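You operate a simulated robot arm through the tools that you are given. There is no shell and no other tool.

Carry out the task below with a simulated two-armed robot. There is one attempt and no reset: what you move stays moved.

TASK
Soak the burnt pan in hot, soapy water till the crust lifts.
Fine: the pan stays in the caddy-side sink; two pumps of soap, hot water to the pan's line, within 100 ml; watch till the crust is gone; lever back to cold, tap off.

Only the result counts: the job must be done as asked and must still hold three seconds after the hand-in. Knocking over, shifting, dropping, spilling or breaking anything else fails it.

THE ROBOT
Two 7-joint arms with two-finger parallel grippers on one trunk, on a base that drives. Base frame: it is fixed to the floor where the robot stands at the start and does not move with it; the origin is under the middle of the robot, x ahead of it, y to its left, z up. Units: mm, degrees, N and s.
The left shoulder is at the start at [70, 134, 1176], the right one opposite. With the tool pointing down near the work surface each hand reaches from about 100 to 640 mm from the robot's upright axis, wherever it stands, measured 20 degrees to its own side. Places, roughly: heat lever [1700, -3000, 1000]; low steel pan [2250, -3250, 750]. Payload 1.57 kg a hand.
Tool frame (each hand has its own): the origin (TCP) lies between the finger pads and is the grasp point; the fingertips stand 30 mm ahead of it; z points along the fingers, y is the line along which they close. The gripper opens to 80 mm. The fingers are 17 mm wide and 12 mm thick; the gripper's body (40 by 82 mm) begins 80 mm behind the TCP.
Orientation is that of the tool frame in the base frame, as a unit quaternion [w, x, y, z]. With the fingers straight down and closing along the base's y, the tool's x points along the base's -x, its y along +y and its z along -z.

THE INTERFACE
- The arms move only by the tool nudge_tool. It takes "left_motion", "right_motion" or both (then of equal length, played together; a hand with none holds still); each is a list of rows, each a list of 7 numbers: the shift along the base's x, y, z in mm, then the turn, a rotation vector about the base's x, y, z in degrees, then the finger opening in mm, from 0 to 80. In form: [[tx, ty, tz, rx, ry, rz, gripper], ...]. A call has 1 to 20 rows; each row is the pose to reach, as a shift and turn from the pose commanded when the call began. A row lasts 0.2 s, in which the tool goes at most 50 mm and 8.6 degrees; a call with a longer step from one row to the next is refused whole, and so is a gripper value outside its range. Where a pose cannot be reached the arm comes as near as it can. A force on the tool above 50 N (or 10 N above the force at the start of the call, whichever is more), or a blocked arm, ends the call early, and 0.2 s more pass. The fingers move at their own pace (about 153 mm/s each) and stop on an object; they squeeze with about 33 N. The grip force told is the motor's: it shows also when the fingers shut on nothing. Time passes only in rows, and 0.2 s behind the last, so rows that repeat a pose let the fingers close. It gives the time, the measured TCP pose, the force on the tool (base axes), the opening and the grip force at its end, in the units of the frame above (readings bear some noise), with the torque about the TCP (base axes, N m) and any sound that the robot's microphone picked up.
- Cameras (640 x 400 px; columns grow to the right, rows downward): "scene" is now at [139.6, 7.4, 1406.9]; the picture's right is [0.09, -1.00, 0.00], its down [-0.54, -0.05, -0.84] and it looks along [0.84, 0.07, -0.54] (base axes); focal length 249 px, centre (320, 200). "left" rides on the left gripper at [72, 6, -122] in its tool frame; the picture's right is [-0.09, 1.00, 0.00], its down [-0.84, -0.08, -0.54] and it looks along [-0.54, -0.05, 0.84] (tool axes); focal length 238 px, centre (320, 200). "right" rides on the right gripper at [72, -7, -122] in its tool frame; the picture's right is [0.09, 1.00, 0.00], its down [-0.84, 0.08, -0.54] and it looks along [-0.54, 0.05, 0.84] (tool axes); focal length 238 px, centre (320, 200). There is no depth. A picture from a camera that has moved, and an enlarged one, comes with that camera's place and axes in the base frame and with its lens.
- grab_frame(camera): a new picture of that camera. No time passes.
- slide_trunk(by): slides the trunk up (or, below 0, down) by that many mm; the arms and the scene camera ride with it, the base frame stays. It gives what a move gives, with no picture.
- base_move(legs): drives the robot by 1 to 6 legs, each [ahead, left, turn to the left] in mm, mm and degrees, along the robot's own axes; the way and the turn of a leg run together, so that a leg with both is an arc; at most 1500 mm and 180 degrees a leg. The arms and the cameras ride along, it lands a little off, and it stops where it bumps. It gives what a move gives.
- aim_head(pan, tilt): turns the head with the scene camera to pan (to the left, within 86 degrees either way) and tilt (down, from -29 to 69), counted from straight ahead of the robot. It gives what a move gives.
- zoom(camera, box): a new picture of the part [left, top, right, bottom] of that camera's present view, enlarged. No time passes.
- job_done(): hands the job in; it is judged then, once.

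Nothing tells you exact positions but the pictures and the camera data. Unless the task says otherwise, let go and move clear before handing in.

The tools are called after "Emit:" as name(argument=value, ...) on one line, values as JSON. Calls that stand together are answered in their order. nudge_tool: Moves the arms, as the interface text tells. Its arguments: {"type":"object","properties":{"left_motion":{"type":"array"},"right_motion":{"type":"array"}},"required":[]} The other tools are called the same way: slide_trunk (by) slides the trunk up or down; base_move (legs) drives the base; aim_head (pan, tilt) turns the head that bears the scene camera; grab_frame (camera) takes a picture; zoom (camera, box) takes an enlarged picture of a part of a camera's view; job_done () hands the job in.

At the start:

```text
clock: 0.0
left_position: [484.8, 238.1, 1141.9]
left_tcp_rot: [-0.001, 0.001, 1.0, -0.001]
left_wrist_force: [0.2, 0.0, -0.1]
left_wrist_torque: [-0.04, 0.01, 0.02]
left_width: 79.8
left_grasp_force: 0.0
right_position: [409.1, -213.0, 1187.5]
right_tcp_rot: [0.0, 0.0, 1.0, 0.0]
right_wrist_force: [-0.2, -0.3, 0.7]
right_wrist_torque: [-0.03, -0.03, -0.02]
right_width: 80.1
right_grasp_force: 0.1
trunk travel left (down, up): [-750.0, 190.0]
robot x, y, heading: [0.8, 0.2, -0.2]
head pan, tilt: [4.9, 32.6]
```

scene: 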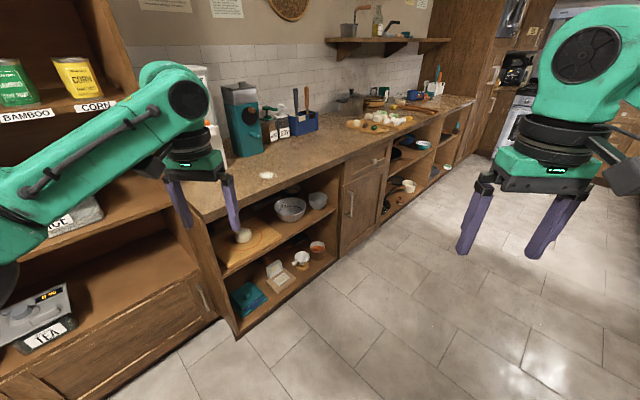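
right: 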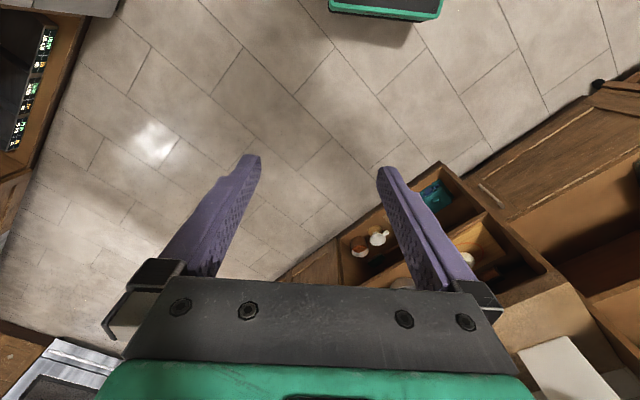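
left: 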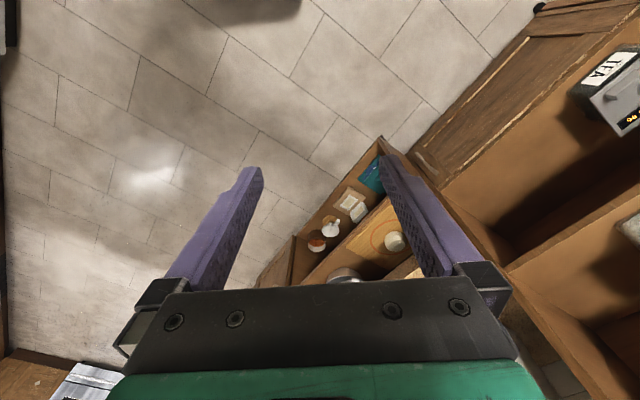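

I see a kitchen with a counter along the left; the sink should be far to the right, around [2000, -3100]. I'll look around with the head first.

Emit:
aim_head(pan=-55, tilt=20)

```text
clock: 1.3
left_position: [484.8, 238.1, 1143.5]
left_tcp_rot: [-0.001, 0.0, 1.0, -0.001]
left_wrist_force: [0.4, 0.3, 0.2]
left_wrist_torque: [-0.01, -0.02, 0.0]
left_width: 79.8
left_grasp_force: 0.0
right_position: [409.2, -213.2, 1187.4]
right_tcp_rot: [0.0, 0.0, 1.0, -0.001]
right_wrist_force: [-0.4, -0.1, -0.3]
right_wrist_torque: [0.0, 0.01, -0.03]
right_width: 80.0
right_grasp_force: 0.1
trunk travel left (down, up): [-750.0, 190.0]
robot x, y, heading: [3.0, 1.0, 0.0]
head pan, tilt: [-55.0, 20.0]
```

Emit:
grab_frame(camera="scene")

```text
taken
camera scene: at [104.2, -76.4, 1427.1], right [-0.82, -0.57, 0.0], down [-0.2, 0.28, -0.94], along [0.54, -0.77, -0.34], focal length 249 px, centre (320, 200)
```

scene: 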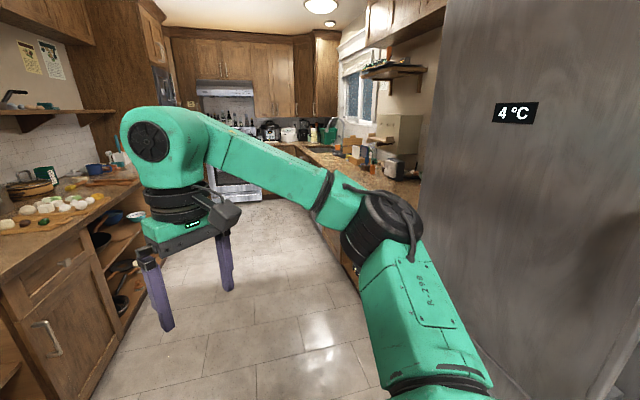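

Emit:
zoom(camera="scene", box=[240, 90, 440, 215])

Emit:
zoom(camera="scene", box=[290, 110, 370, 160])

```text
3.20 times, centred on (340, 152) of scene
camera zoom: at [104.2, -76.4, 1427.1], right [-0.82, -0.57, 0.0], down [-0.2, 0.28, -0.94], along [0.54, -0.77, -0.34], focal length 797 px, centre (256, 352)
```

zoom: 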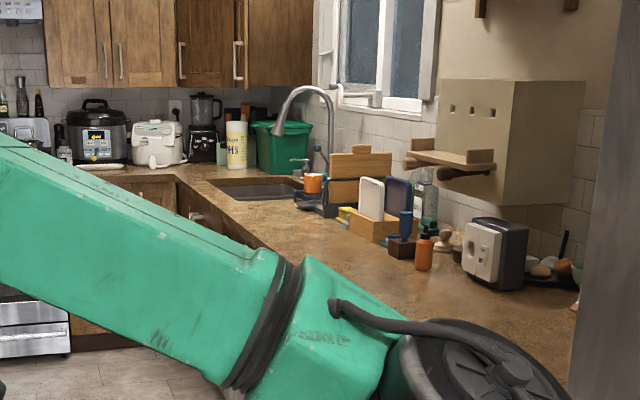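

```text
8.00 times, centred on (330, 135) of scene
camera zoom: at [104.2, -76.4, 1427.1], right [-0.82, -0.57, 0.0], down [-0.2, 0.28, -0.94], along [0.54, -0.77, -0.34], focal length 1993 px, centre (240, 720)
```

zoom: 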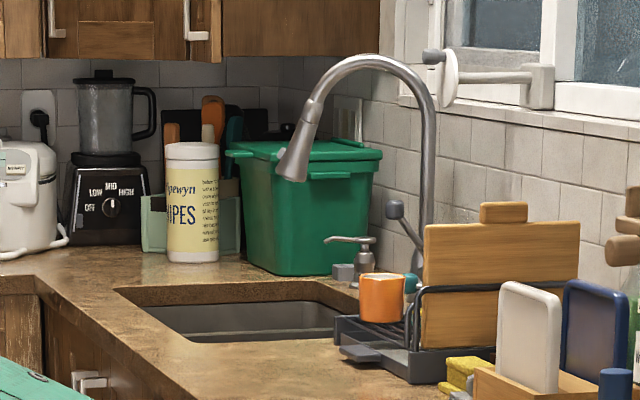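

Emit:
aim_head(pan=-80, tilt=40)

Emit:
grab_frame(camera="scene")

Emit:
aim_head(pan=-30, tilt=35)

Emit:
grab_frame(camera="scene")

```text
clock: 2.2
left_position: [484.0, 237.8, 1143.8]
left_tcp_rot: [-0.001, 0.0, 1.0, -0.001]
left_wrist_force: [0.3, 0.9, 0.5]
left_wrist_torque: [-0.03, -0.01, 0.02]
left_width: 79.9
left_grasp_force: 0.1
right_position: [408.7, -212.4, 1188.2]
right_tcp_rot: [0.0, 0.0, 1.0, -0.001]
right_wrist_force: [-0.1, -0.3, 0.1]
right_wrist_torque: [-0.01, 0.03, -0.01]
right_width: 80.0
right_grasp_force: 0.0
trunk travel left (down, up): [-750.0, 190.0]
robot x, y, heading: [0.3, 2.4, -0.1]
head pan, tilt: [-80.0, 40.0]
```

```text
taken
camera scene: at [65.5, -83.9, 1395.8], right [-0.98, -0.17, 0.0], down [-0.11, 0.63, -0.77], along [0.13, -0.75, -0.64], focal length 249 px, centre (320, 200)
```

scene: 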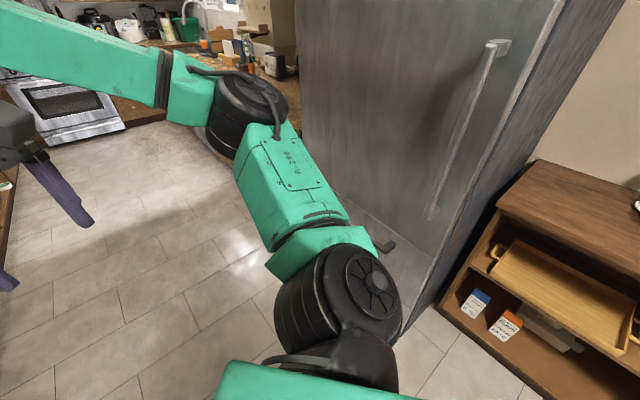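

```text
clock: 3.4
left_position: [483.5, 238.9, 1141.9]
left_tcp_rot: [-0.001, 0.0, 1.0, -0.001]
left_wrist_force: [-0.6, 0.5, -0.3]
left_wrist_torque: [0.04, 0.01, 0.06]
left_width: 80.2
left_grasp_force: 0.1
right_position: [408.1, -212.0, 1187.7]
right_tcp_rot: [0.0, 0.0, 1.0, 0.0]
right_wrist_force: [0.1, 0.0, 0.0]
right_wrist_torque: [-0.01, -0.01, 0.01]
right_width: 79.9
right_grasp_force: 0.0
trunk travel left (down, up): [-750.0, 190.0]
robot x, y, heading: [-0.8, -1.0, -0.1]
head pan, tilt: [-30.0, 35.0]
```

```text
taken
camera scene: at [126.9, -44.3, 1403.3], right [-0.5, -0.87, 0.0], down [-0.5, 0.29, -0.82], along [0.71, -0.41, -0.57], focal length 249 px, centre (320, 200)
```

scene: 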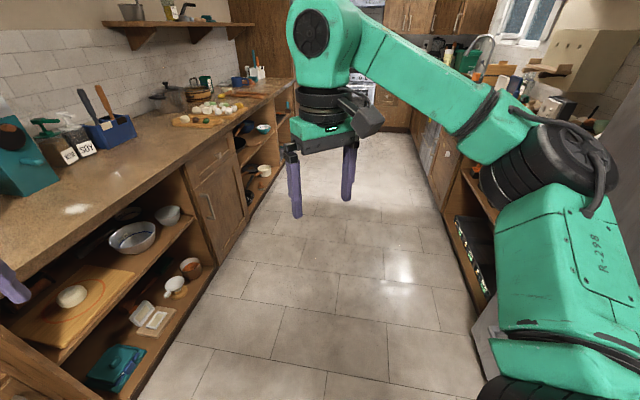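

The kitchen's aisle runs at about −39° from x; the sink counter front is about 815 mm right of that axis. I'll turn into the aisle and drive up closer to the sink.

Emit:
base_move(legs=[[0, 0, -39], [1400, 0, 0]])

Emit:
aim_head(pan=-35, tilt=20)

Emit:
grab_frame(camera="scene")

```text
clock: 12.1
left_position: [1610.3, -952.4, 1142.6]
left_tcp_rot: [-0.001, 0.319, 0.948, 0.0]
left_wrist_force: [0.1, 0.5, -0.6]
left_wrist_torque: [-0.01, 0.01, 0.01]
left_width: 79.9
left_grasp_force: 0.0
right_position: [1276.8, -1265.1, 1189.3]
right_tcp_rot: [0.0, 0.321, 0.947, 0.0]
right_wrist_force: [0.4, -0.9, 0.7]
right_wrist_torque: [0.05, -0.01, 0.05]
right_width: 80.1
right_grasp_force: 0.1
trunk travel left (down, up): [-750.0, 190.0]
robot x, y, heading: [1082.8, -847.6, -37.5]
head pan, tilt: [-30.0, 35.0]
```

```text
clock: 12.8
left_position: [1610.6, -952.9, 1142.2]
left_tcp_rot: [-0.001, 0.319, 0.948, 0.0]
left_wrist_force: [-0.2, 0.3, -0.5]
left_wrist_torque: [0.03, 0.02, 0.03]
left_width: 80.2
left_grasp_force: 0.1
right_position: [1278.0, -1265.9, 1188.3]
right_tcp_rot: [0.0, 0.32, 0.947, 0.0]
right_wrist_force: [0.2, 0.4, 0.3]
right_wrist_torque: [0.0, 0.01, -0.04]
right_width: 80.1
right_grasp_force: 0.0
trunk travel left (down, up): [-750.0, 190.0]
robot x, y, heading: [1078.6, -851.0, -37.5]
head pan, tilt: [-35.0, 20.0]
```

```text
taken
camera scene: at [1150.2, -968.3, 1427.0], right [-0.95, -0.3, 0.0], down [-0.1, 0.33, -0.94], along [0.29, -0.89, -0.34], focal length 249 px, centre (320, 200)
```

scene: 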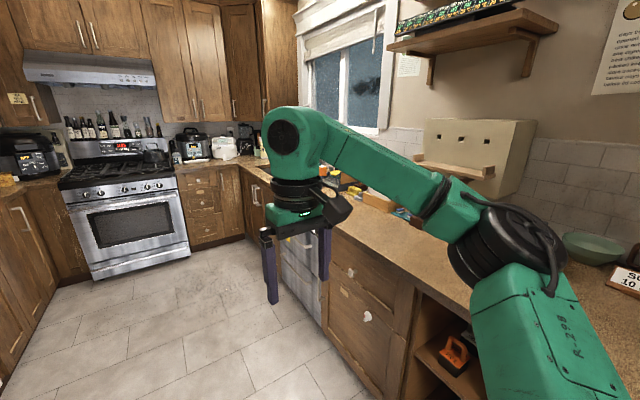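

Emit:
base_move(legs=[[900, 0, -1.5]])

Emit:
aim_head(pan=-50, tilt=30)

Emit:
grab_frame(camera="scene")

```text
clock: 17.5
left_position: [2314.3, -1502.2, 1142.3]
left_tcp_rot: [0.0, 0.325, 0.946, -0.001]
left_wrist_force: [0.4, 0.2, 0.4]
left_wrist_torque: [-0.01, -0.01, 0.06]
left_width: 80.1
left_grasp_force: 0.0
right_position: [1977.7, -1811.0, 1188.9]
right_tcp_rot: [0.0, 0.326, 0.946, 0.001]
right_wrist_force: [0.1, -0.4, 0.0]
right_wrist_torque: [0.01, 0.0, -0.01]
right_width: 79.9
right_grasp_force: 0.1
trunk travel left (down, up): [-750.0, 190.0]
robot x, y, heading: [1784.4, -1390.8, -38.1]
head pan, tilt: [-35.0, 20.0]
```

```text
clock: 18.3
left_position: [2315.7, -1503.4, 1142.0]
left_tcp_rot: [-0.001, 0.324, 0.946, -0.001]
left_wrist_force: [-0.3, -0.7, 0.1]
left_wrist_torque: [-0.02, 0.02, 0.0]
left_width: 80.2
left_grasp_force: 0.0
right_position: [1979.0, -1810.9, 1188.3]
right_tcp_rot: [0.0, 0.326, 0.945, 0.0]
right_wrist_force: [-0.7, 0.1, -0.6]
right_wrist_torque: [0.0, 0.0, -0.03]
right_width: 79.8
right_grasp_force: 0.1
trunk travel left (down, up): [-750.0, 190.0]
robot x, y, heading: [1784.8, -1392.2, -37.7]
head pan, tilt: [-50.0, 30.0]
```

```text
taken
camera scene: at [1830.3, -1514.2, 1411.1], right [-1.0, -0.04, 0.0], down [-0.02, 0.5, -0.87], along [0.03, -0.87, -0.5], focal length 249 px, centre (320, 200)
```

scene: 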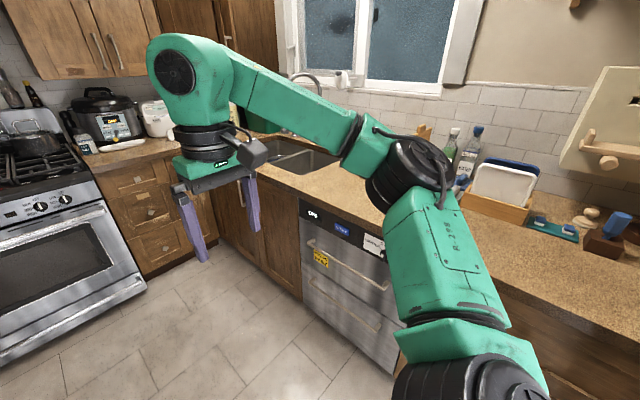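

Emit:
base_move(legs=[[1000, 0, -1], [0, 0, -90]])

Emit:
aim_head(pan=0, tilt=35)

Emit:
grab_frame(camera="scene")

```text
clock: 27.0
left_position: [2436.7, -2528.7, 1143.3]
left_tcp_rot: [-0.001, 0.895, 0.446, 0.001]
left_wrist_force: [0.3, -0.8, 0.2]
left_wrist_torque: [-0.01, 0.0, 0.02]
left_width: 79.9
left_grasp_force: 0.1
right_position: [2122.7, -2196.4, 1188.0]
right_tcp_rot: [0.0, 0.895, 0.446, 0.0]
right_wrist_force: [0.9, -0.7, 0.4]
right_wrist_torque: [0.01, -0.01, 0.02]
right_width: 80.0
right_grasp_force: 0.0
trunk travel left (down, up): [-750.0, 190.0]
robot x, y, heading: [2540.2, -1999.6, -127.1]
head pan, tilt: [-50.0, 30.0]
```

```text
clock: 28.2
left_position: [2437.9, -2528.5, 1141.6]
left_tcp_rot: [-0.002, 0.895, 0.446, 0.0]
left_wrist_force: [0.1, 0.2, 0.0]
left_wrist_torque: [0.0, 0.01, 0.0]
left_width: 79.8
left_grasp_force: 0.0
right_position: [2122.6, -2197.8, 1187.6]
right_tcp_rot: [0.0, 0.895, 0.447, 0.0]
right_wrist_force: [-0.2, -0.1, 0.7]
right_wrist_torque: [-0.02, 0.01, 0.0]
right_width: 80.1
right_grasp_force: 0.0
trunk travel left (down, up): [-750.0, 190.0]
robot x, y, heading: [2540.7, -1998.3, -127.1]
head pan, tilt: [0.0, 35.0]
```

```text
taken
camera scene: at [2455.1, -2109.2, 1403.3], right [-0.8, 0.6, 0.0], down [0.35, 0.46, -0.82], along [-0.49, -0.65, -0.57], focal length 249 px, centre (320, 200)
```

scene: 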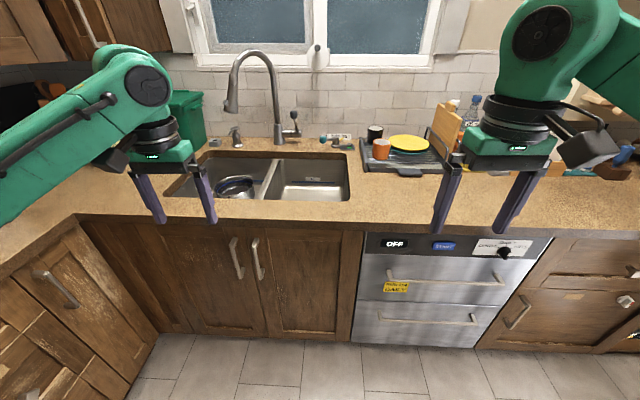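

Emit:
zoom(camera="scene", box=[170, 40, 370, 165])

Emit:
zoom(camera="scene", box=[170, 120, 290, 205])

Emit:
zoom(camera="scene", box=[260, 90, 360, 205])

```text
3.20 times, centred on (270, 102) of scene
camera zoom: at [2455.1, -2109.2, 1403.3], right [-0.8, 0.6, 0.0], down [0.35, 0.46, -0.82], along [-0.49, -0.65, -0.57], focal length 797 px, centre (480, 512)
```

zoom: 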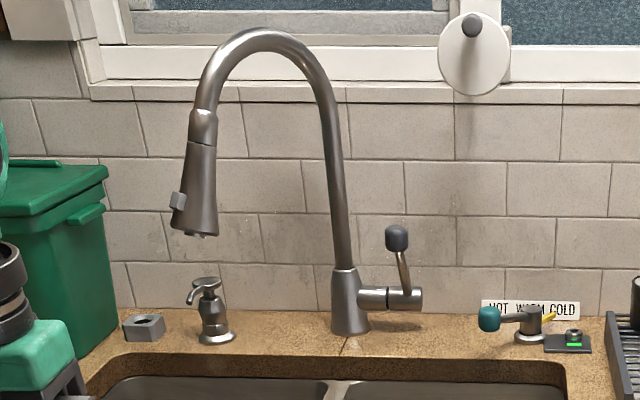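

```text
4.71 times, centred on (230, 162) of scene
camera zoom: at [2455.1, -2109.2, 1403.3], right [-0.8, 0.6, 0.0], down [0.35, 0.46, -0.82], along [-0.49, -0.65, -0.57], focal length 1173 px, centre (744, 376)
```

zoom: 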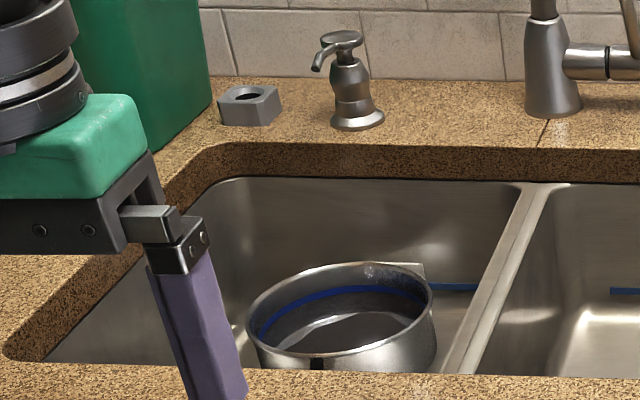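

```text
3.48 times, centred on (310, 148) of scene
camera zoom: at [2455.1, -2109.2, 1403.3], right [-0.8, 0.6, 0.0], down [0.35, 0.46, -0.82], along [-0.49, -0.65, -0.57], focal length 867 px, centre (355, 383)
```

zoom: 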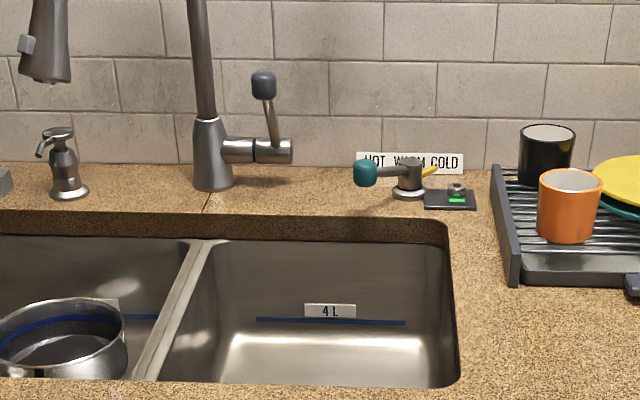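

The sink is a double one: the burnt pan is in the left basin, the soap pump behind it, the tap with its flow lever in the middle and the teal heat lever with HOT/WARM/COLD plate to the right. I'll move closer and take more views to triangulate.

Emit:
base_move(legs=[[250, 0, -1.9]])

Emit:
aim_head(pan=10, tilt=40)

Emit:
grab_frame(camera="scene")

Emit:
zoom(camera="scene", box=[160, 60, 320, 160])

Emit:
zoom(camera="scene", box=[280, 60, 440, 160])

```text
clock: 30.0
left_position: [2262.8, -2719.2, 1143.2]
left_tcp_rot: [-0.001, 0.903, 0.43, 0.0]
left_wrist_force: [-0.8, 1.0, 0.6]
left_wrist_torque: [-0.02, -0.02, -0.02]
left_width: 80.1
left_grasp_force: 0.0
right_position: [1962.3, -2375.7, 1188.0]
right_tcp_rot: [0.0, 0.903, 0.429, -0.001]
right_wrist_force: [-0.1, 0.4, -0.1]
right_wrist_torque: [-0.01, 0.0, -0.04]
right_width: 80.2
right_grasp_force: 0.0
trunk travel left (down, up): [-750.0, 190.0]
robot x, y, heading: [2382.2, -2191.2, -129.2]
head pan, tilt: [0.0, 35.0]
```

```text
clock: 30.8
left_position: [2263.8, -2720.0, 1142.0]
left_tcp_rot: [-0.001, 0.903, 0.43, 0.001]
left_wrist_force: [-0.1, -0.1, -0.6]
left_wrist_torque: [0.02, 0.0, 0.01]
left_width: 79.9
left_grasp_force: 0.0
right_position: [1962.3, -2376.8, 1188.1]
right_tcp_rot: [0.0, 0.904, 0.428, 0.0]
right_wrist_force: [-0.4, -0.4, 0.6]
right_wrist_torque: [0.03, -0.02, 0.0]
right_width: 79.9
right_grasp_force: 0.2
trunk travel left (down, up): [-750.0, 190.0]
robot x, y, heading: [2384.8, -2196.6, -129.6]
head pan, tilt: [10.0, 40.0]
```

```text
taken
camera scene: at [2311.5, -2308.1, 1395.7], right [-0.87, 0.49, 0.0], down [0.31, 0.56, -0.77], along [-0.37, -0.67, -0.64], focal length 249 px, centre (320, 200)
```

scene: 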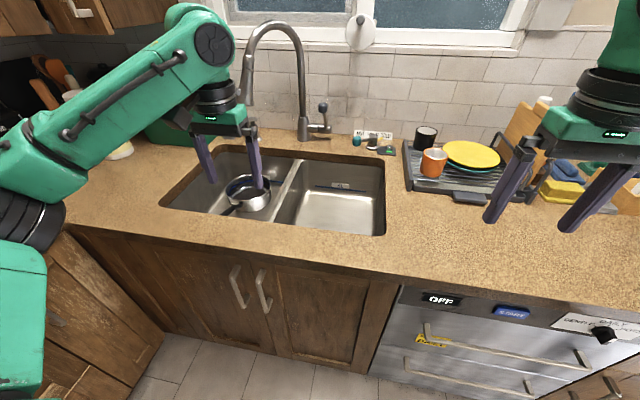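

```text
4.00 times, centred on (240, 110) of scene
camera zoom: at [2311.5, -2308.1, 1395.7], right [-0.87, 0.49, 0.0], down [0.31, 0.56, -0.77], along [-0.37, -0.67, -0.64], focal length 997 px, centre (640, 560)
```

zoom: 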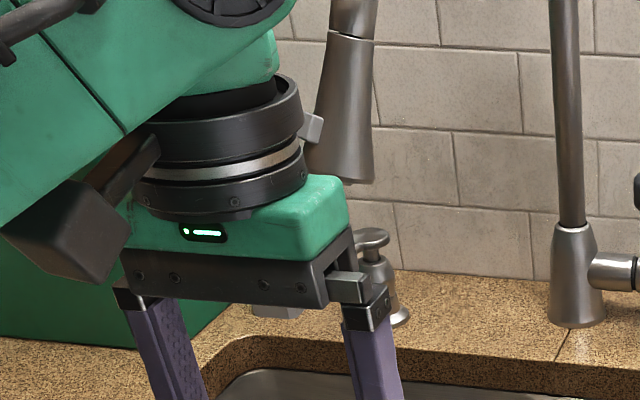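

```text
4.00 times, centred on (360, 110) of scene
camera zoom: at [2311.5, -2308.1, 1395.7], right [-0.87, 0.49, 0.0], down [0.31, 0.56, -0.77], along [-0.37, -0.67, -0.64], focal length 997 px, centre (160, 560)
```

zoom: 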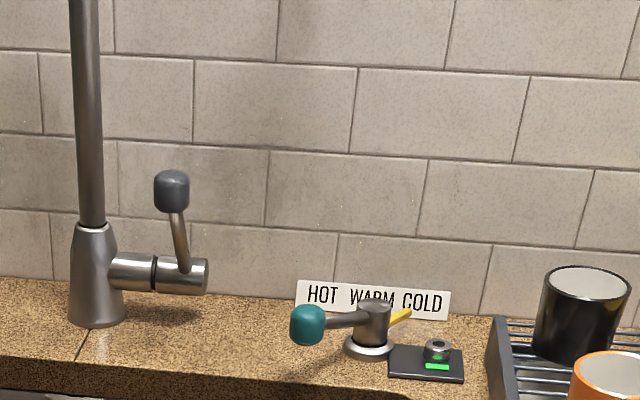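

Emit:
base_move(legs=[[0, 230, 0.4]])

Emit:
aim_head(pan=-10, tilt=40)

Emit:
grab_frame(camera="scene")

Emit:
grab_frame(camera="left")

Emit:
grab_frame(camera="right")

```text
clock: 32.5
left_position: [2443.0, -2862.3, 1142.3]
left_tcp_rot: [0.0, 0.902, 0.432, 0.0]
left_wrist_force: [0.0, 0.9, 0.7]
left_wrist_torque: [-0.03, 0.02, -0.01]
left_width: 80.1
left_grasp_force: 0.0
right_position: [2139.2, -2522.6, 1188.4]
right_tcp_rot: [0.001, 0.902, 0.432, 0.0]
right_wrist_force: [-0.9, -0.2, 0.5]
right_wrist_torque: [0.01, -0.03, -0.01]
right_width: 80.0
right_grasp_force: 0.0
trunk travel left (down, up): [-750.0, 190.0]
robot x, y, heading: [2561.1, -2335.4, -128.9]
head pan, tilt: [10.0, 40.0]
```

```text
clock: 33.3
left_position: [2446.1, -2864.8, 1142.8]
left_tcp_rot: [-0.001, 0.901, 0.433, -0.001]
left_wrist_force: [-0.5, 0.1, 0.4]
left_wrist_torque: [0.04, -0.04, -0.05]
left_width: 80.2
left_grasp_force: 0.1
right_position: [2141.4, -2524.0, 1188.2]
right_tcp_rot: [0.0, 0.901, 0.433, 0.0]
right_wrist_force: [-0.1, 0.1, -0.5]
right_wrist_torque: [-0.02, 0.0, -0.01]
right_width: 79.9
right_grasp_force: 0.0
trunk travel left (down, up): [-750.0, 190.0]
robot x, y, heading: [2565.9, -2337.6, -128.8]
head pan, tilt: [-10.0, 40.0]
```

```text
taken
camera scene: at [2467.6, -2433.3, 1395.7], right [-0.66, 0.75, 0.0], down [0.48, 0.43, -0.77], along [-0.58, -0.51, -0.64], focal length 249 px, centre (320, 200)
```

scene: 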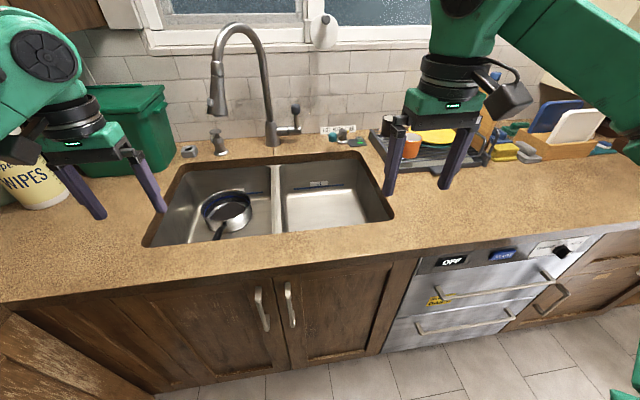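

```text
taken
camera left: at [2496.8, -2812.1, 1264.8], right [0.72, -0.69, 0.0], down [-0.58, -0.61, 0.54], along [-0.38, -0.39, -0.84], focal length 238 px, centre (320, 200)
```

left: 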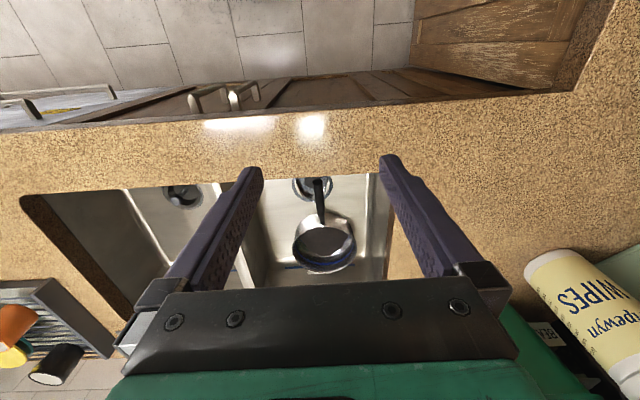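

```text
taken
camera right: at [2180.8, -2463.4, 1311.4], right [0.83, -0.55, 0.0], down [-0.46, -0.7, 0.54], along [-0.3, -0.45, -0.84], focal length 238 px, centre (320, 200)
```

right: 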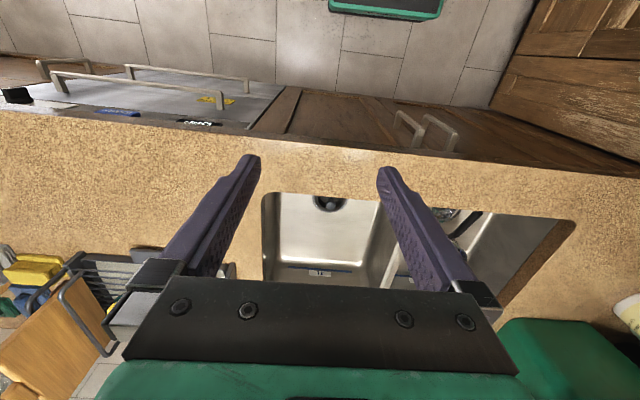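

Emit:
zoom(camera="scene", box=[130, 120, 290, 250])

Emit:
zoom(camera="scene", box=[170, 15, 330, 165])

Emit:
zoom(camera="left", box=[230, 150, 430, 290])

Emit:
zoom(camera="scene", box=[260, 80, 420, 180])

```text
3.08 times, centred on (210, 185) of scene
camera zoom: at [2467.6, -2433.3, 1395.7], right [-0.66, 0.75, 0.0], down [0.48, 0.43, -0.77], along [-0.58, -0.51, -0.64], focal length 767 px, centre (658, 246)
```

zoom: 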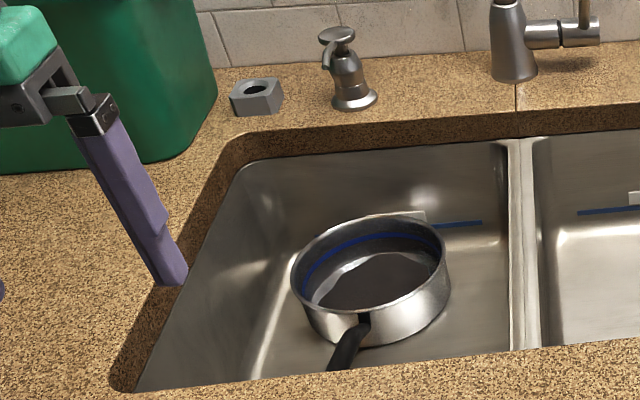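

```text
2.67 times, centred on (250, 90) of scene
camera zoom: at [2467.6, -2433.3, 1395.7], right [-0.66, 0.75, 0.0], down [0.48, 0.43, -0.77], along [-0.58, -0.51, -0.64], focal length 664 px, centre (507, 493)
```

zoom: 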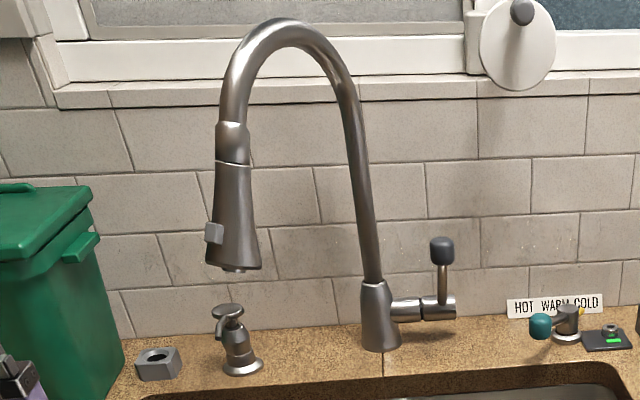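

```text
2.86 times, centred on (330, 220) of left
camera zoom: at [2496.8, -2812.1, 1264.8], right [0.72, -0.69, 0.0], down [-0.58, -0.61, 0.54], along [-0.38, -0.39, -0.84], focal length 681 px, centre (291, 143)
```

zoom: 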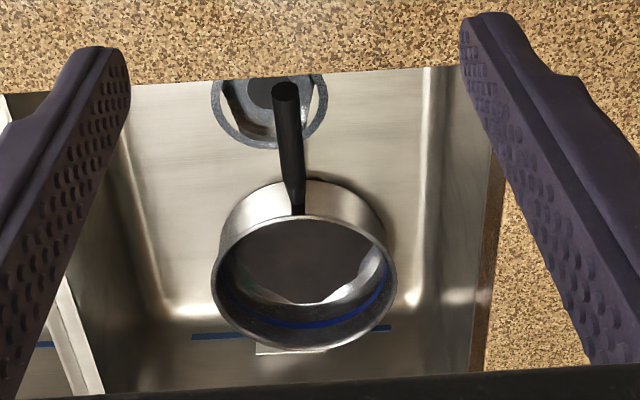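

```text
4.00 times, centred on (340, 130) of scene
camera zoom: at [2467.6, -2433.3, 1395.7], right [-0.66, 0.75, 0.0], down [0.48, 0.43, -0.77], along [-0.58, -0.51, -0.64], focal length 997 px, centre (240, 480)
```

zoom: 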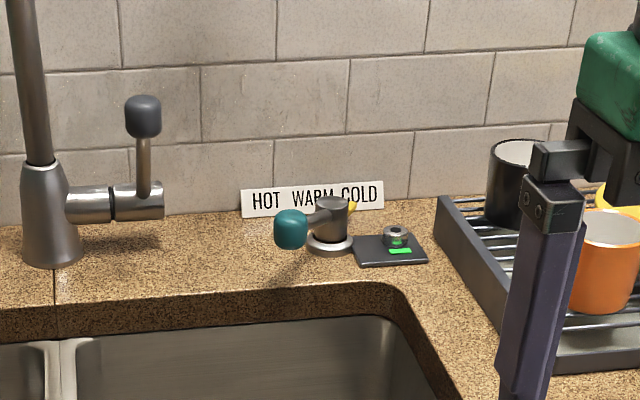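

Emit:
nudge_tool(left_motion=[[30, 33, 0, 0, 0, 0, 80], [60, 66, 0, 0, 0, 0, 60], [90, 99, 0, 0, 0, 0, 30], [120, 100, 0, 0, 0, 0, 0]], right_motion=[[0, 0, 0, 0, 0, 0, 60], [0, 0, 0, 0, 0, 0, 40], [0, 0, 0, 0, 0, 0, 20], [0, 0, 0, 0, 0, 0, 0]])

Emit:
aim_head(pan=0, tilt=69)

Emit:
grab_frame(camera="scene")

```text
clock: 34.3
left_position: [2565.8, -2761.6, 1139.7]
left_tcp_rot: [-0.001, 0.902, 0.432, 0.0]
left_wrist_force: [0.0, -0.6, -0.1]
left_wrist_torque: [0.01, 0.0, -0.05]
left_width: 0.1
left_grasp_force: 21.2
right_position: [2141.6, -2524.0, 1189.2]
right_tcp_rot: [0.0, 0.901, 0.433, -0.001]
right_wrist_force: [0.2, 0.2, 0.4]
right_wrist_torque: [-0.03, 0.0, 0.03]
right_width: 0.0
right_grasp_force: 21.2
trunk travel left (down, up): [-750.0, 190.0]
robot x, y, heading: [2564.9, -2335.3, -128.9]
head pan, tilt: [-10.0, 40.0]
```

```text
clock: 35.2
left_position: [2564.8, -2763.7, 1139.5]
left_tcp_rot: [0.0, 0.901, 0.433, 0.001]
left_wrist_force: [0.5, -0.4, -0.1]
left_wrist_torque: [0.03, 0.01, -0.01]
left_width: 0.2
left_grasp_force: 21.6
right_position: [2139.7, -2524.0, 1187.1]
right_tcp_rot: [0.0, 0.902, 0.433, 0.0]
right_wrist_force: [0.3, 0.7, 0.9]
right_wrist_torque: [-0.01, -0.03, 0.01]
right_width: 0.2
right_grasp_force: 21.4
trunk travel left (down, up): [-750.0, 190.0]
robot x, y, heading: [2562.8, -2341.7, -128.7]
head pan, tilt: [0.0, 68.8]
```

```text
taken
camera scene: at [2495.5, -2420.3, 1359.6], right [-0.78, 0.63, 0.0], down [0.58, 0.73, -0.36], along [-0.23, -0.28, -0.93], focal length 249 px, centre (320, 200)
```

scene: 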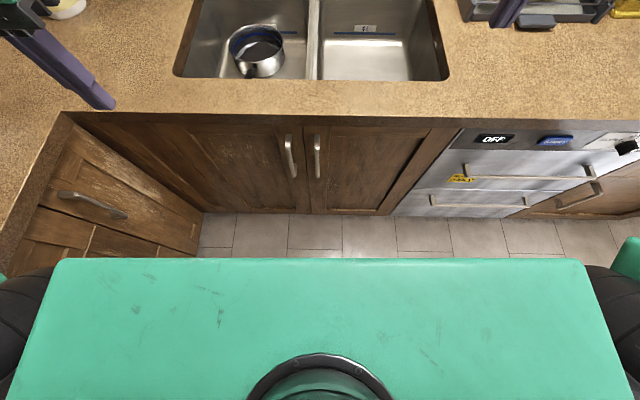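

Emit:
base_move(legs=[[200, 0, -0.7]])

Emit:
aim_head(pan=0, tilt=40)

Emit:
grab_frame(camera="scene")

Emit:
grab_frame(camera="left")

Emit:
grab_frame(camera="right")

```text
clock: 36.8
left_position: [2437.4, -2918.2, 1140.1]
left_tcp_rot: [0.0, 0.903, 0.429, -0.003]
left_wrist_force: [-0.6, 0.1, 0.7]
left_wrist_torque: [-0.01, 0.02, -0.01]
left_width: 0.3
left_grasp_force: 21.4
right_position: [2015.0, -2674.6, 1188.5]
right_tcp_rot: [0.0, 0.903, 0.429, -0.001]
right_wrist_force: [-0.3, 0.7, 0.4]
right_wrist_torque: [0.0, -0.01, -0.01]
right_width: 0.0
right_grasp_force: 21.9
trunk travel left (down, up): [-750.0, 190.0]
robot x, y, heading: [2431.6, -2493.9, -129.0]
head pan, tilt: [0.0, 68.8]
```

```text
clock: 37.8
left_position: [2437.4, -2920.8, 1139.6]
left_tcp_rot: [0.0, 0.903, 0.429, 0.0]
left_wrist_force: [0.1, -0.7, 0.1]
left_wrist_torque: [0.0, -0.01, 0.0]
left_width: 0.0
left_grasp_force: 21.3
right_position: [2013.5, -2677.2, 1187.9]
right_tcp_rot: [0.0, 0.903, 0.429, 0.0]
right_wrist_force: [0.5, -0.9, 0.3]
right_wrist_torque: [-0.01, -0.02, 0.02]
right_width: 0.0
right_grasp_force: 21.2
trunk travel left (down, up): [-750.0, 190.0]
robot x, y, heading: [2434.3, -2494.8, -129.2]
head pan, tilt: [0.0, 40.0]
```

```text
taken
camera scene: at [2351.2, -2598.4, 1395.7], right [-0.78, 0.63, 0.0], down [0.41, 0.5, -0.77], along [-0.48, -0.59, -0.64], focal length 249 px, centre (320, 200)
```

scene: 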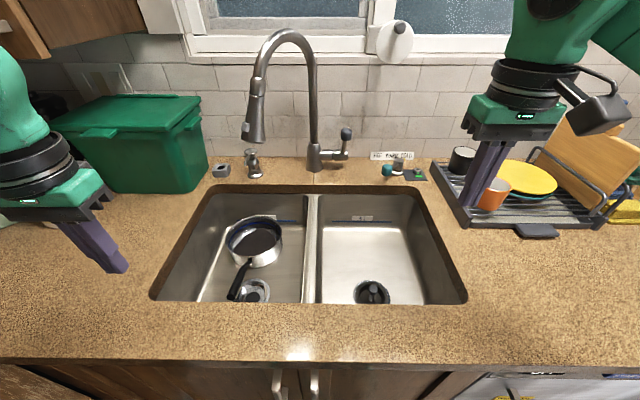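

```text
taken
camera left: at [2488.1, -2867.6, 1262.2], right [0.72, -0.7, 0.0], down [-0.59, -0.6, 0.54], along [-0.38, -0.39, -0.84], focal length 238 px, centre (320, 200)
```

left: 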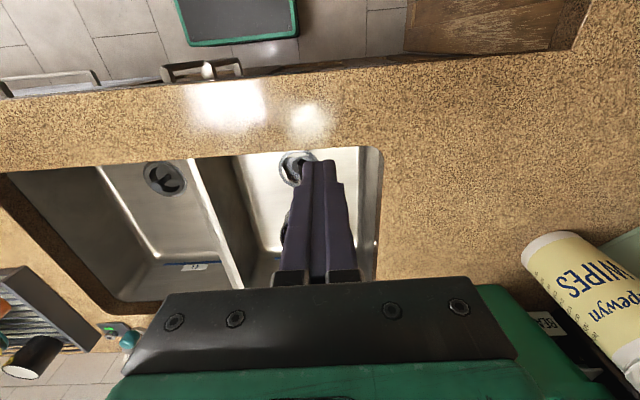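

```text
taken
camera right: at [2053.7, -2616.4, 1311.4], right [0.83, -0.56, 0.0], down [-0.47, -0.7, 0.54], along [-0.3, -0.45, -0.84], focal length 238 px, centre (320, 200)
```

right: 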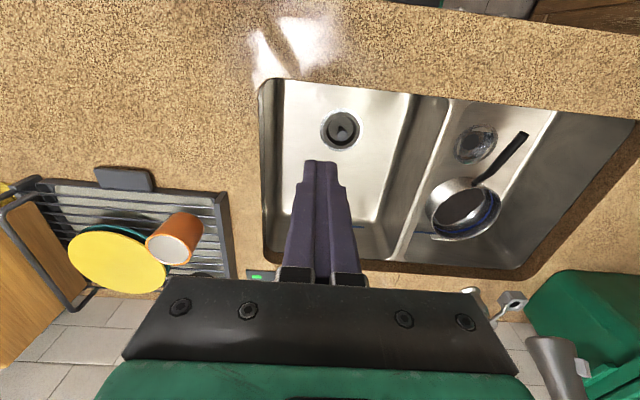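

Emit:
zoom(camera="right", box=[400, 90, 640, 240])

Emit:
zoom(camera="right", box=[440, 250, 640, 400])

Emit:
zoom(camera="scene", box=[200, 20, 360, 190])

Emit:
zoom(camera="scene", box=[150, 140, 310, 310])

Emit:
zoom(camera="scene", box=[300, 110, 440, 200])

```text
2.67 times, centred on (520, 165) of right
camera zoom: at [2053.7, -2616.4, 1311.4], right [0.83, -0.56, 0.0], down [-0.47, -0.7, 0.54], along [-0.3, -0.45, -0.84], focal length 636 px, centre (-213, 293)
```

zoom: 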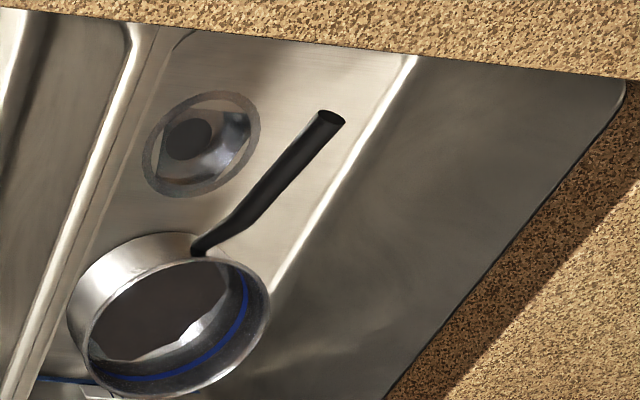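

```text
2.67 times, centred on (540, 325) of right
camera zoom: at [2053.7, -2616.4, 1311.4], right [0.83, -0.56, 0.0], down [-0.47, -0.7, 0.54], along [-0.3, -0.45, -0.84], focal length 636 px, centre (-267, -133)
```

zoom: 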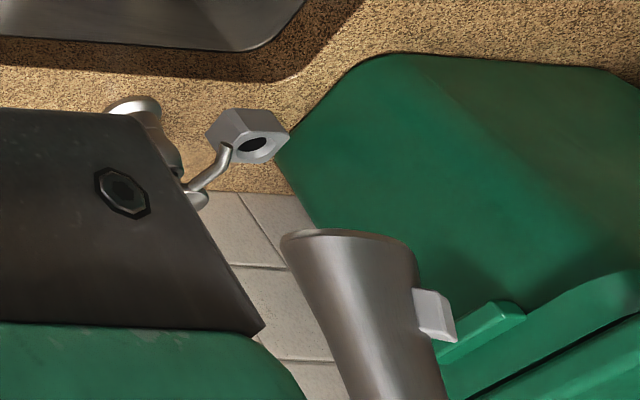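

```text
2.35 times, centred on (280, 105) of scene
camera zoom: at [2351.2, -2598.4, 1395.7], right [-0.78, 0.63, 0.0], down [0.41, 0.5, -0.77], along [-0.48, -0.59, -0.64], focal length 586 px, centre (414, 424)
```

zoom: 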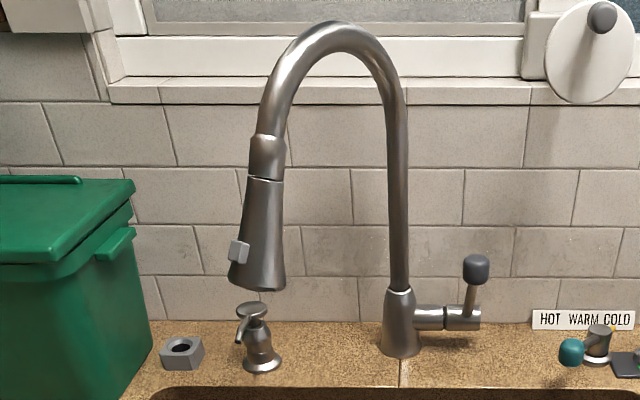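

```text
2.35 times, centred on (230, 225) of scene
camera zoom: at [2351.2, -2598.4, 1395.7], right [-0.78, 0.63, 0.0], down [0.41, 0.5, -0.77], along [-0.48, -0.59, -0.64], focal length 586 px, centre (532, 141)
```

zoom: 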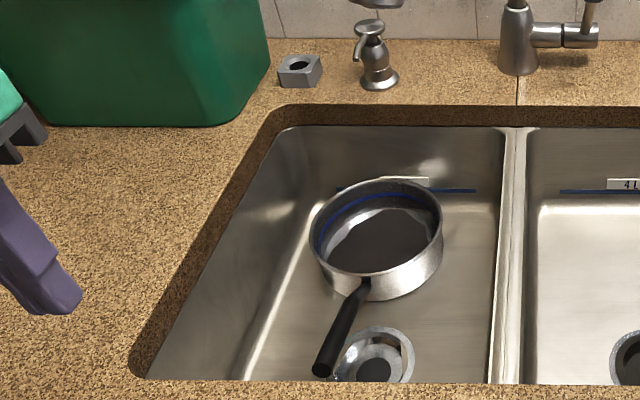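

```text
4.44 times, centred on (370, 155) of scene
camera zoom: at [2351.2, -2598.4, 1395.7], right [-0.78, 0.63, 0.0], down [0.41, 0.5, -0.77], along [-0.48, -0.59, -0.64], focal length 1107 px, centre (98, 400)
```

zoom: 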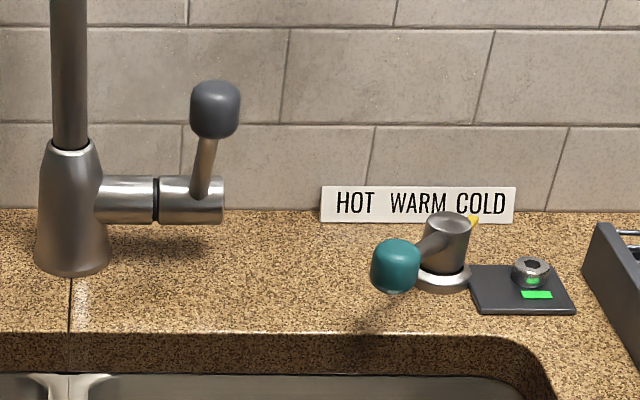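

The views triangulate well: counter top ≈ z 914, pan rim centre ≈ [2171, −3170, 769], soap pump head ≈ [2084, −3263, 1015], heat knob ≈ [1788, −2968, 980], flow knob ≈ [1809, −3130, 1038]. I need to get the base closer to reach these, so I'll creep forward.

Emit:
base_move(legs=[[40, 0, -0.8]])

Emit:
aim_head(pan=0, tilt=69)

Emit:
grab_frame(camera="scene")

Emit:
grab_frame(camera="left")

```text
clock: 38.6
left_position: [2407.8, -2944.5, 1141.3]
left_tcp_rot: [0.0, 0.906, 0.424, -0.003]
left_wrist_force: [0.4, 0.2, 0.7]
left_wrist_torque: [-0.03, 0.04, 0.0]
left_width: 0.0
left_grasp_force: 21.1
right_position: [1990.5, -2696.7, 1191.1]
right_tcp_rot: [0.002, 0.906, 0.422, -0.004]
right_wrist_force: [0.9, -0.4, 0.7]
right_wrist_torque: [-0.03, 0.02, 0.0]
right_width: 0.0
right_grasp_force: 21.4
trunk travel left (down, up): [-750.0, 190.0]
robot x, y, heading: [2410.8, -2526.4, -129.7]
head pan, tilt: [0.0, 40.0]
```

```text
clock: 39.6
left_position: [2405.0, -2950.6, 1139.4]
left_tcp_rot: [0.0, 0.906, 0.423, 0.001]
left_wrist_force: [-0.5, 0.2, -0.8]
left_wrist_torque: [0.01, -0.01, -0.02]
left_width: 0.0
left_grasp_force: 21.4
right_position: [1986.0, -2701.2, 1189.2]
right_tcp_rot: [0.001, 0.906, 0.423, 0.0]
right_wrist_force: [-0.2, 0.0, 0.0]
right_wrist_torque: [-0.03, 0.0, -0.01]
right_width: 0.0
right_grasp_force: 21.4
trunk travel left (down, up): [-750.0, 190.0]
robot x, y, heading: [2410.7, -2522.7, -129.9]
head pan, tilt: [0.0, 68.8]
```

```text
taken
camera scene: at [2342.9, -2605.7, 1359.6], right [-0.77, 0.64, 0.0], down [0.6, 0.71, -0.36], along [-0.23, -0.28, -0.93], focal length 249 px, centre (320, 200)
```

scene: 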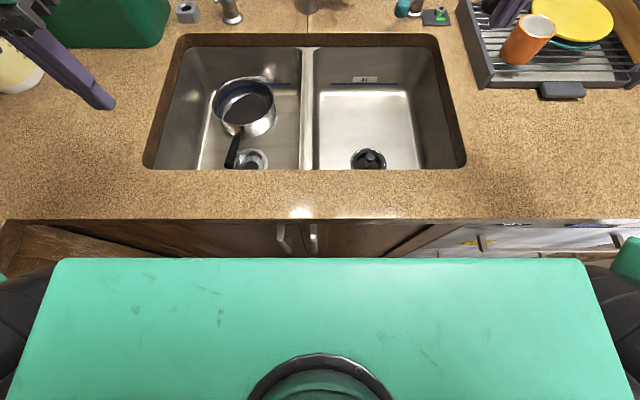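

```text
taken
camera left: at [2457.2, -2899.0, 1262.1], right [0.7, -0.71, 0.0], down [-0.6, -0.59, 0.54], along [-0.38, -0.38, -0.84], focal length 238 px, centre (320, 200)
```

left: 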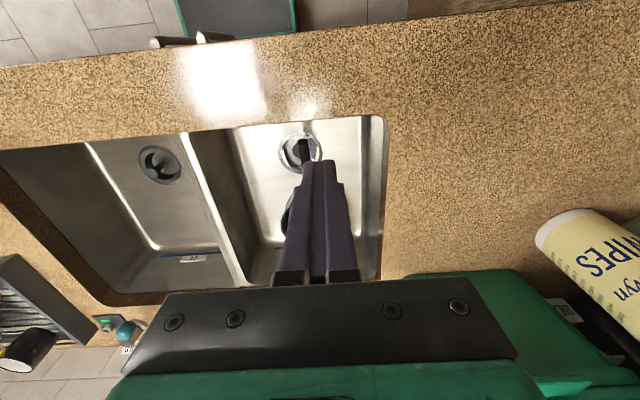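

Emit:
base_move(legs=[[0, 100, 0]])

Emit:
aim_head(pan=5, tilt=38)

Emit:
grab_frame(camera="scene")

```text
clock: 40.7
left_position: [2480.4, -3013.2, 1140.4]
left_tcp_rot: [0.001, 0.906, 0.424, 0.0]
left_wrist_force: [-0.2, -0.6, 0.5]
left_wrist_torque: [0.03, -0.01, -0.02]
left_width: 0.0
left_grasp_force: 21.5
right_position: [2061.6, -2763.7, 1188.3]
right_tcp_rot: [0.001, 0.906, 0.423, 0.0]
right_wrist_force: [-1.1, 0.5, 0.3]
right_wrist_torque: [-0.01, 0.0, 0.03]
right_width: 0.2
right_grasp_force: 21.5
trunk travel left (down, up): [-750.0, 190.0]
robot x, y, heading: [2488.5, -2586.6, -130.0]
head pan, tilt: [0.0, 68.8]
```

```text
clock: 41.7
left_position: [2481.6, -3012.6, 1139.1]
left_tcp_rot: [0.0, 0.906, 0.423, 0.001]
left_wrist_force: [0.4, 0.5, -0.5]
left_wrist_torque: [0.03, -0.01, -0.02]
left_width: 0.0
left_grasp_force: 21.2
right_position: [2062.7, -2764.1, 1187.6]
right_tcp_rot: [0.0, 0.907, 0.422, -0.001]
right_wrist_force: [0.0, -0.7, 0.8]
right_wrist_torque: [0.01, 0.03, 0.02]
right_width: 0.0
right_grasp_force: 21.3
trunk travel left (down, up): [-750.0, 190.0]
robot x, y, heading: [2491.9, -2586.2, -130.2]
head pan, tilt: [5.0, 38.0]
```

```text
taken
camera scene: at [2406.6, -2697.1, 1398.6], right [-0.82, 0.57, 0.0], down [0.35, 0.51, -0.79], along [-0.45, -0.65, -0.62], focal length 249 px, centre (320, 200)
```

scene: 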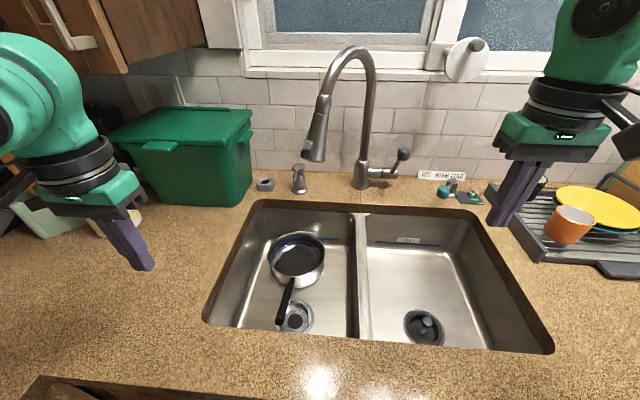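

Emit:
zoom(camera="scene", box=[240, 110, 360, 220])

Emit:
zoom(camera="scene", box=[340, 120, 500, 220])

Emit:
zoom(camera="right", box=[320, 100, 640, 400])

Emit:
grab_frame(camera="right")

```text
3.64 times, centred on (300, 165) of scene
camera zoom: at [2406.6, -2697.1, 1398.6], right [-0.82, 0.57, 0.0], down [0.35, 0.51, -0.79], along [-0.45, -0.65, -0.62], focal length 906 px, centre (393, 327)
```

zoom: 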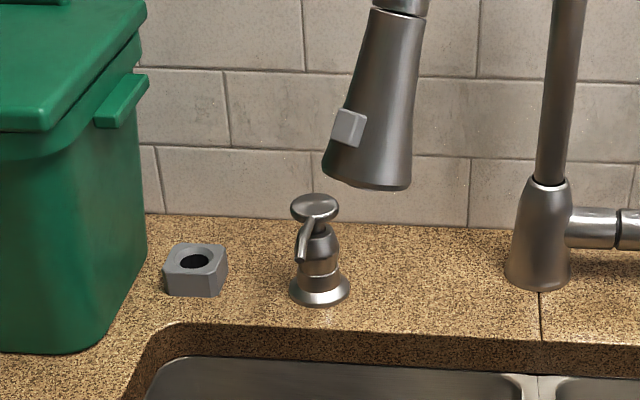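

```text
4.00 times, centred on (420, 170) of scene
camera zoom: at [2406.6, -2697.1, 1398.6], right [-0.82, 0.57, 0.0], down [0.35, 0.51, -0.79], along [-0.45, -0.65, -0.62], focal length 997 px, centre (-80, 320)
```

zoom: 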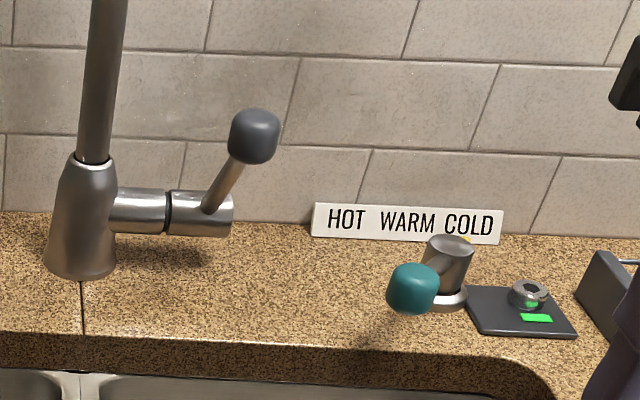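

```text
1.33 times, centred on (480, 250) of right
camera zoom: at [2103.7, -2704.9, 1311.5], right [0.82, -0.57, 0.0], down [-0.48, -0.69, 0.54], along [-0.31, -0.45, -0.84], focal length 318 px, centre (107, 133)
```

zoom: 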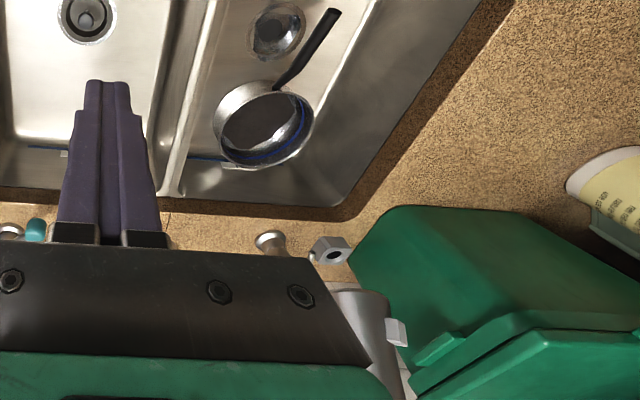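

```text
taken
camera right: at [2103.7, -2704.9, 1311.5], right [0.82, -0.57, 0.0], down [-0.48, -0.69, 0.54], along [-0.31, -0.45, -0.84], focal length 238 px, centre (320, 200)
```

right: 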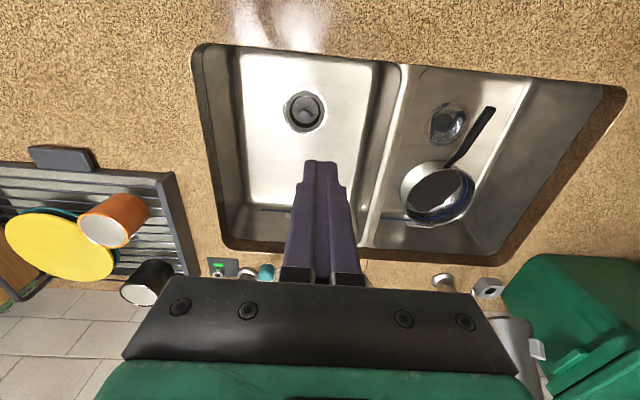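

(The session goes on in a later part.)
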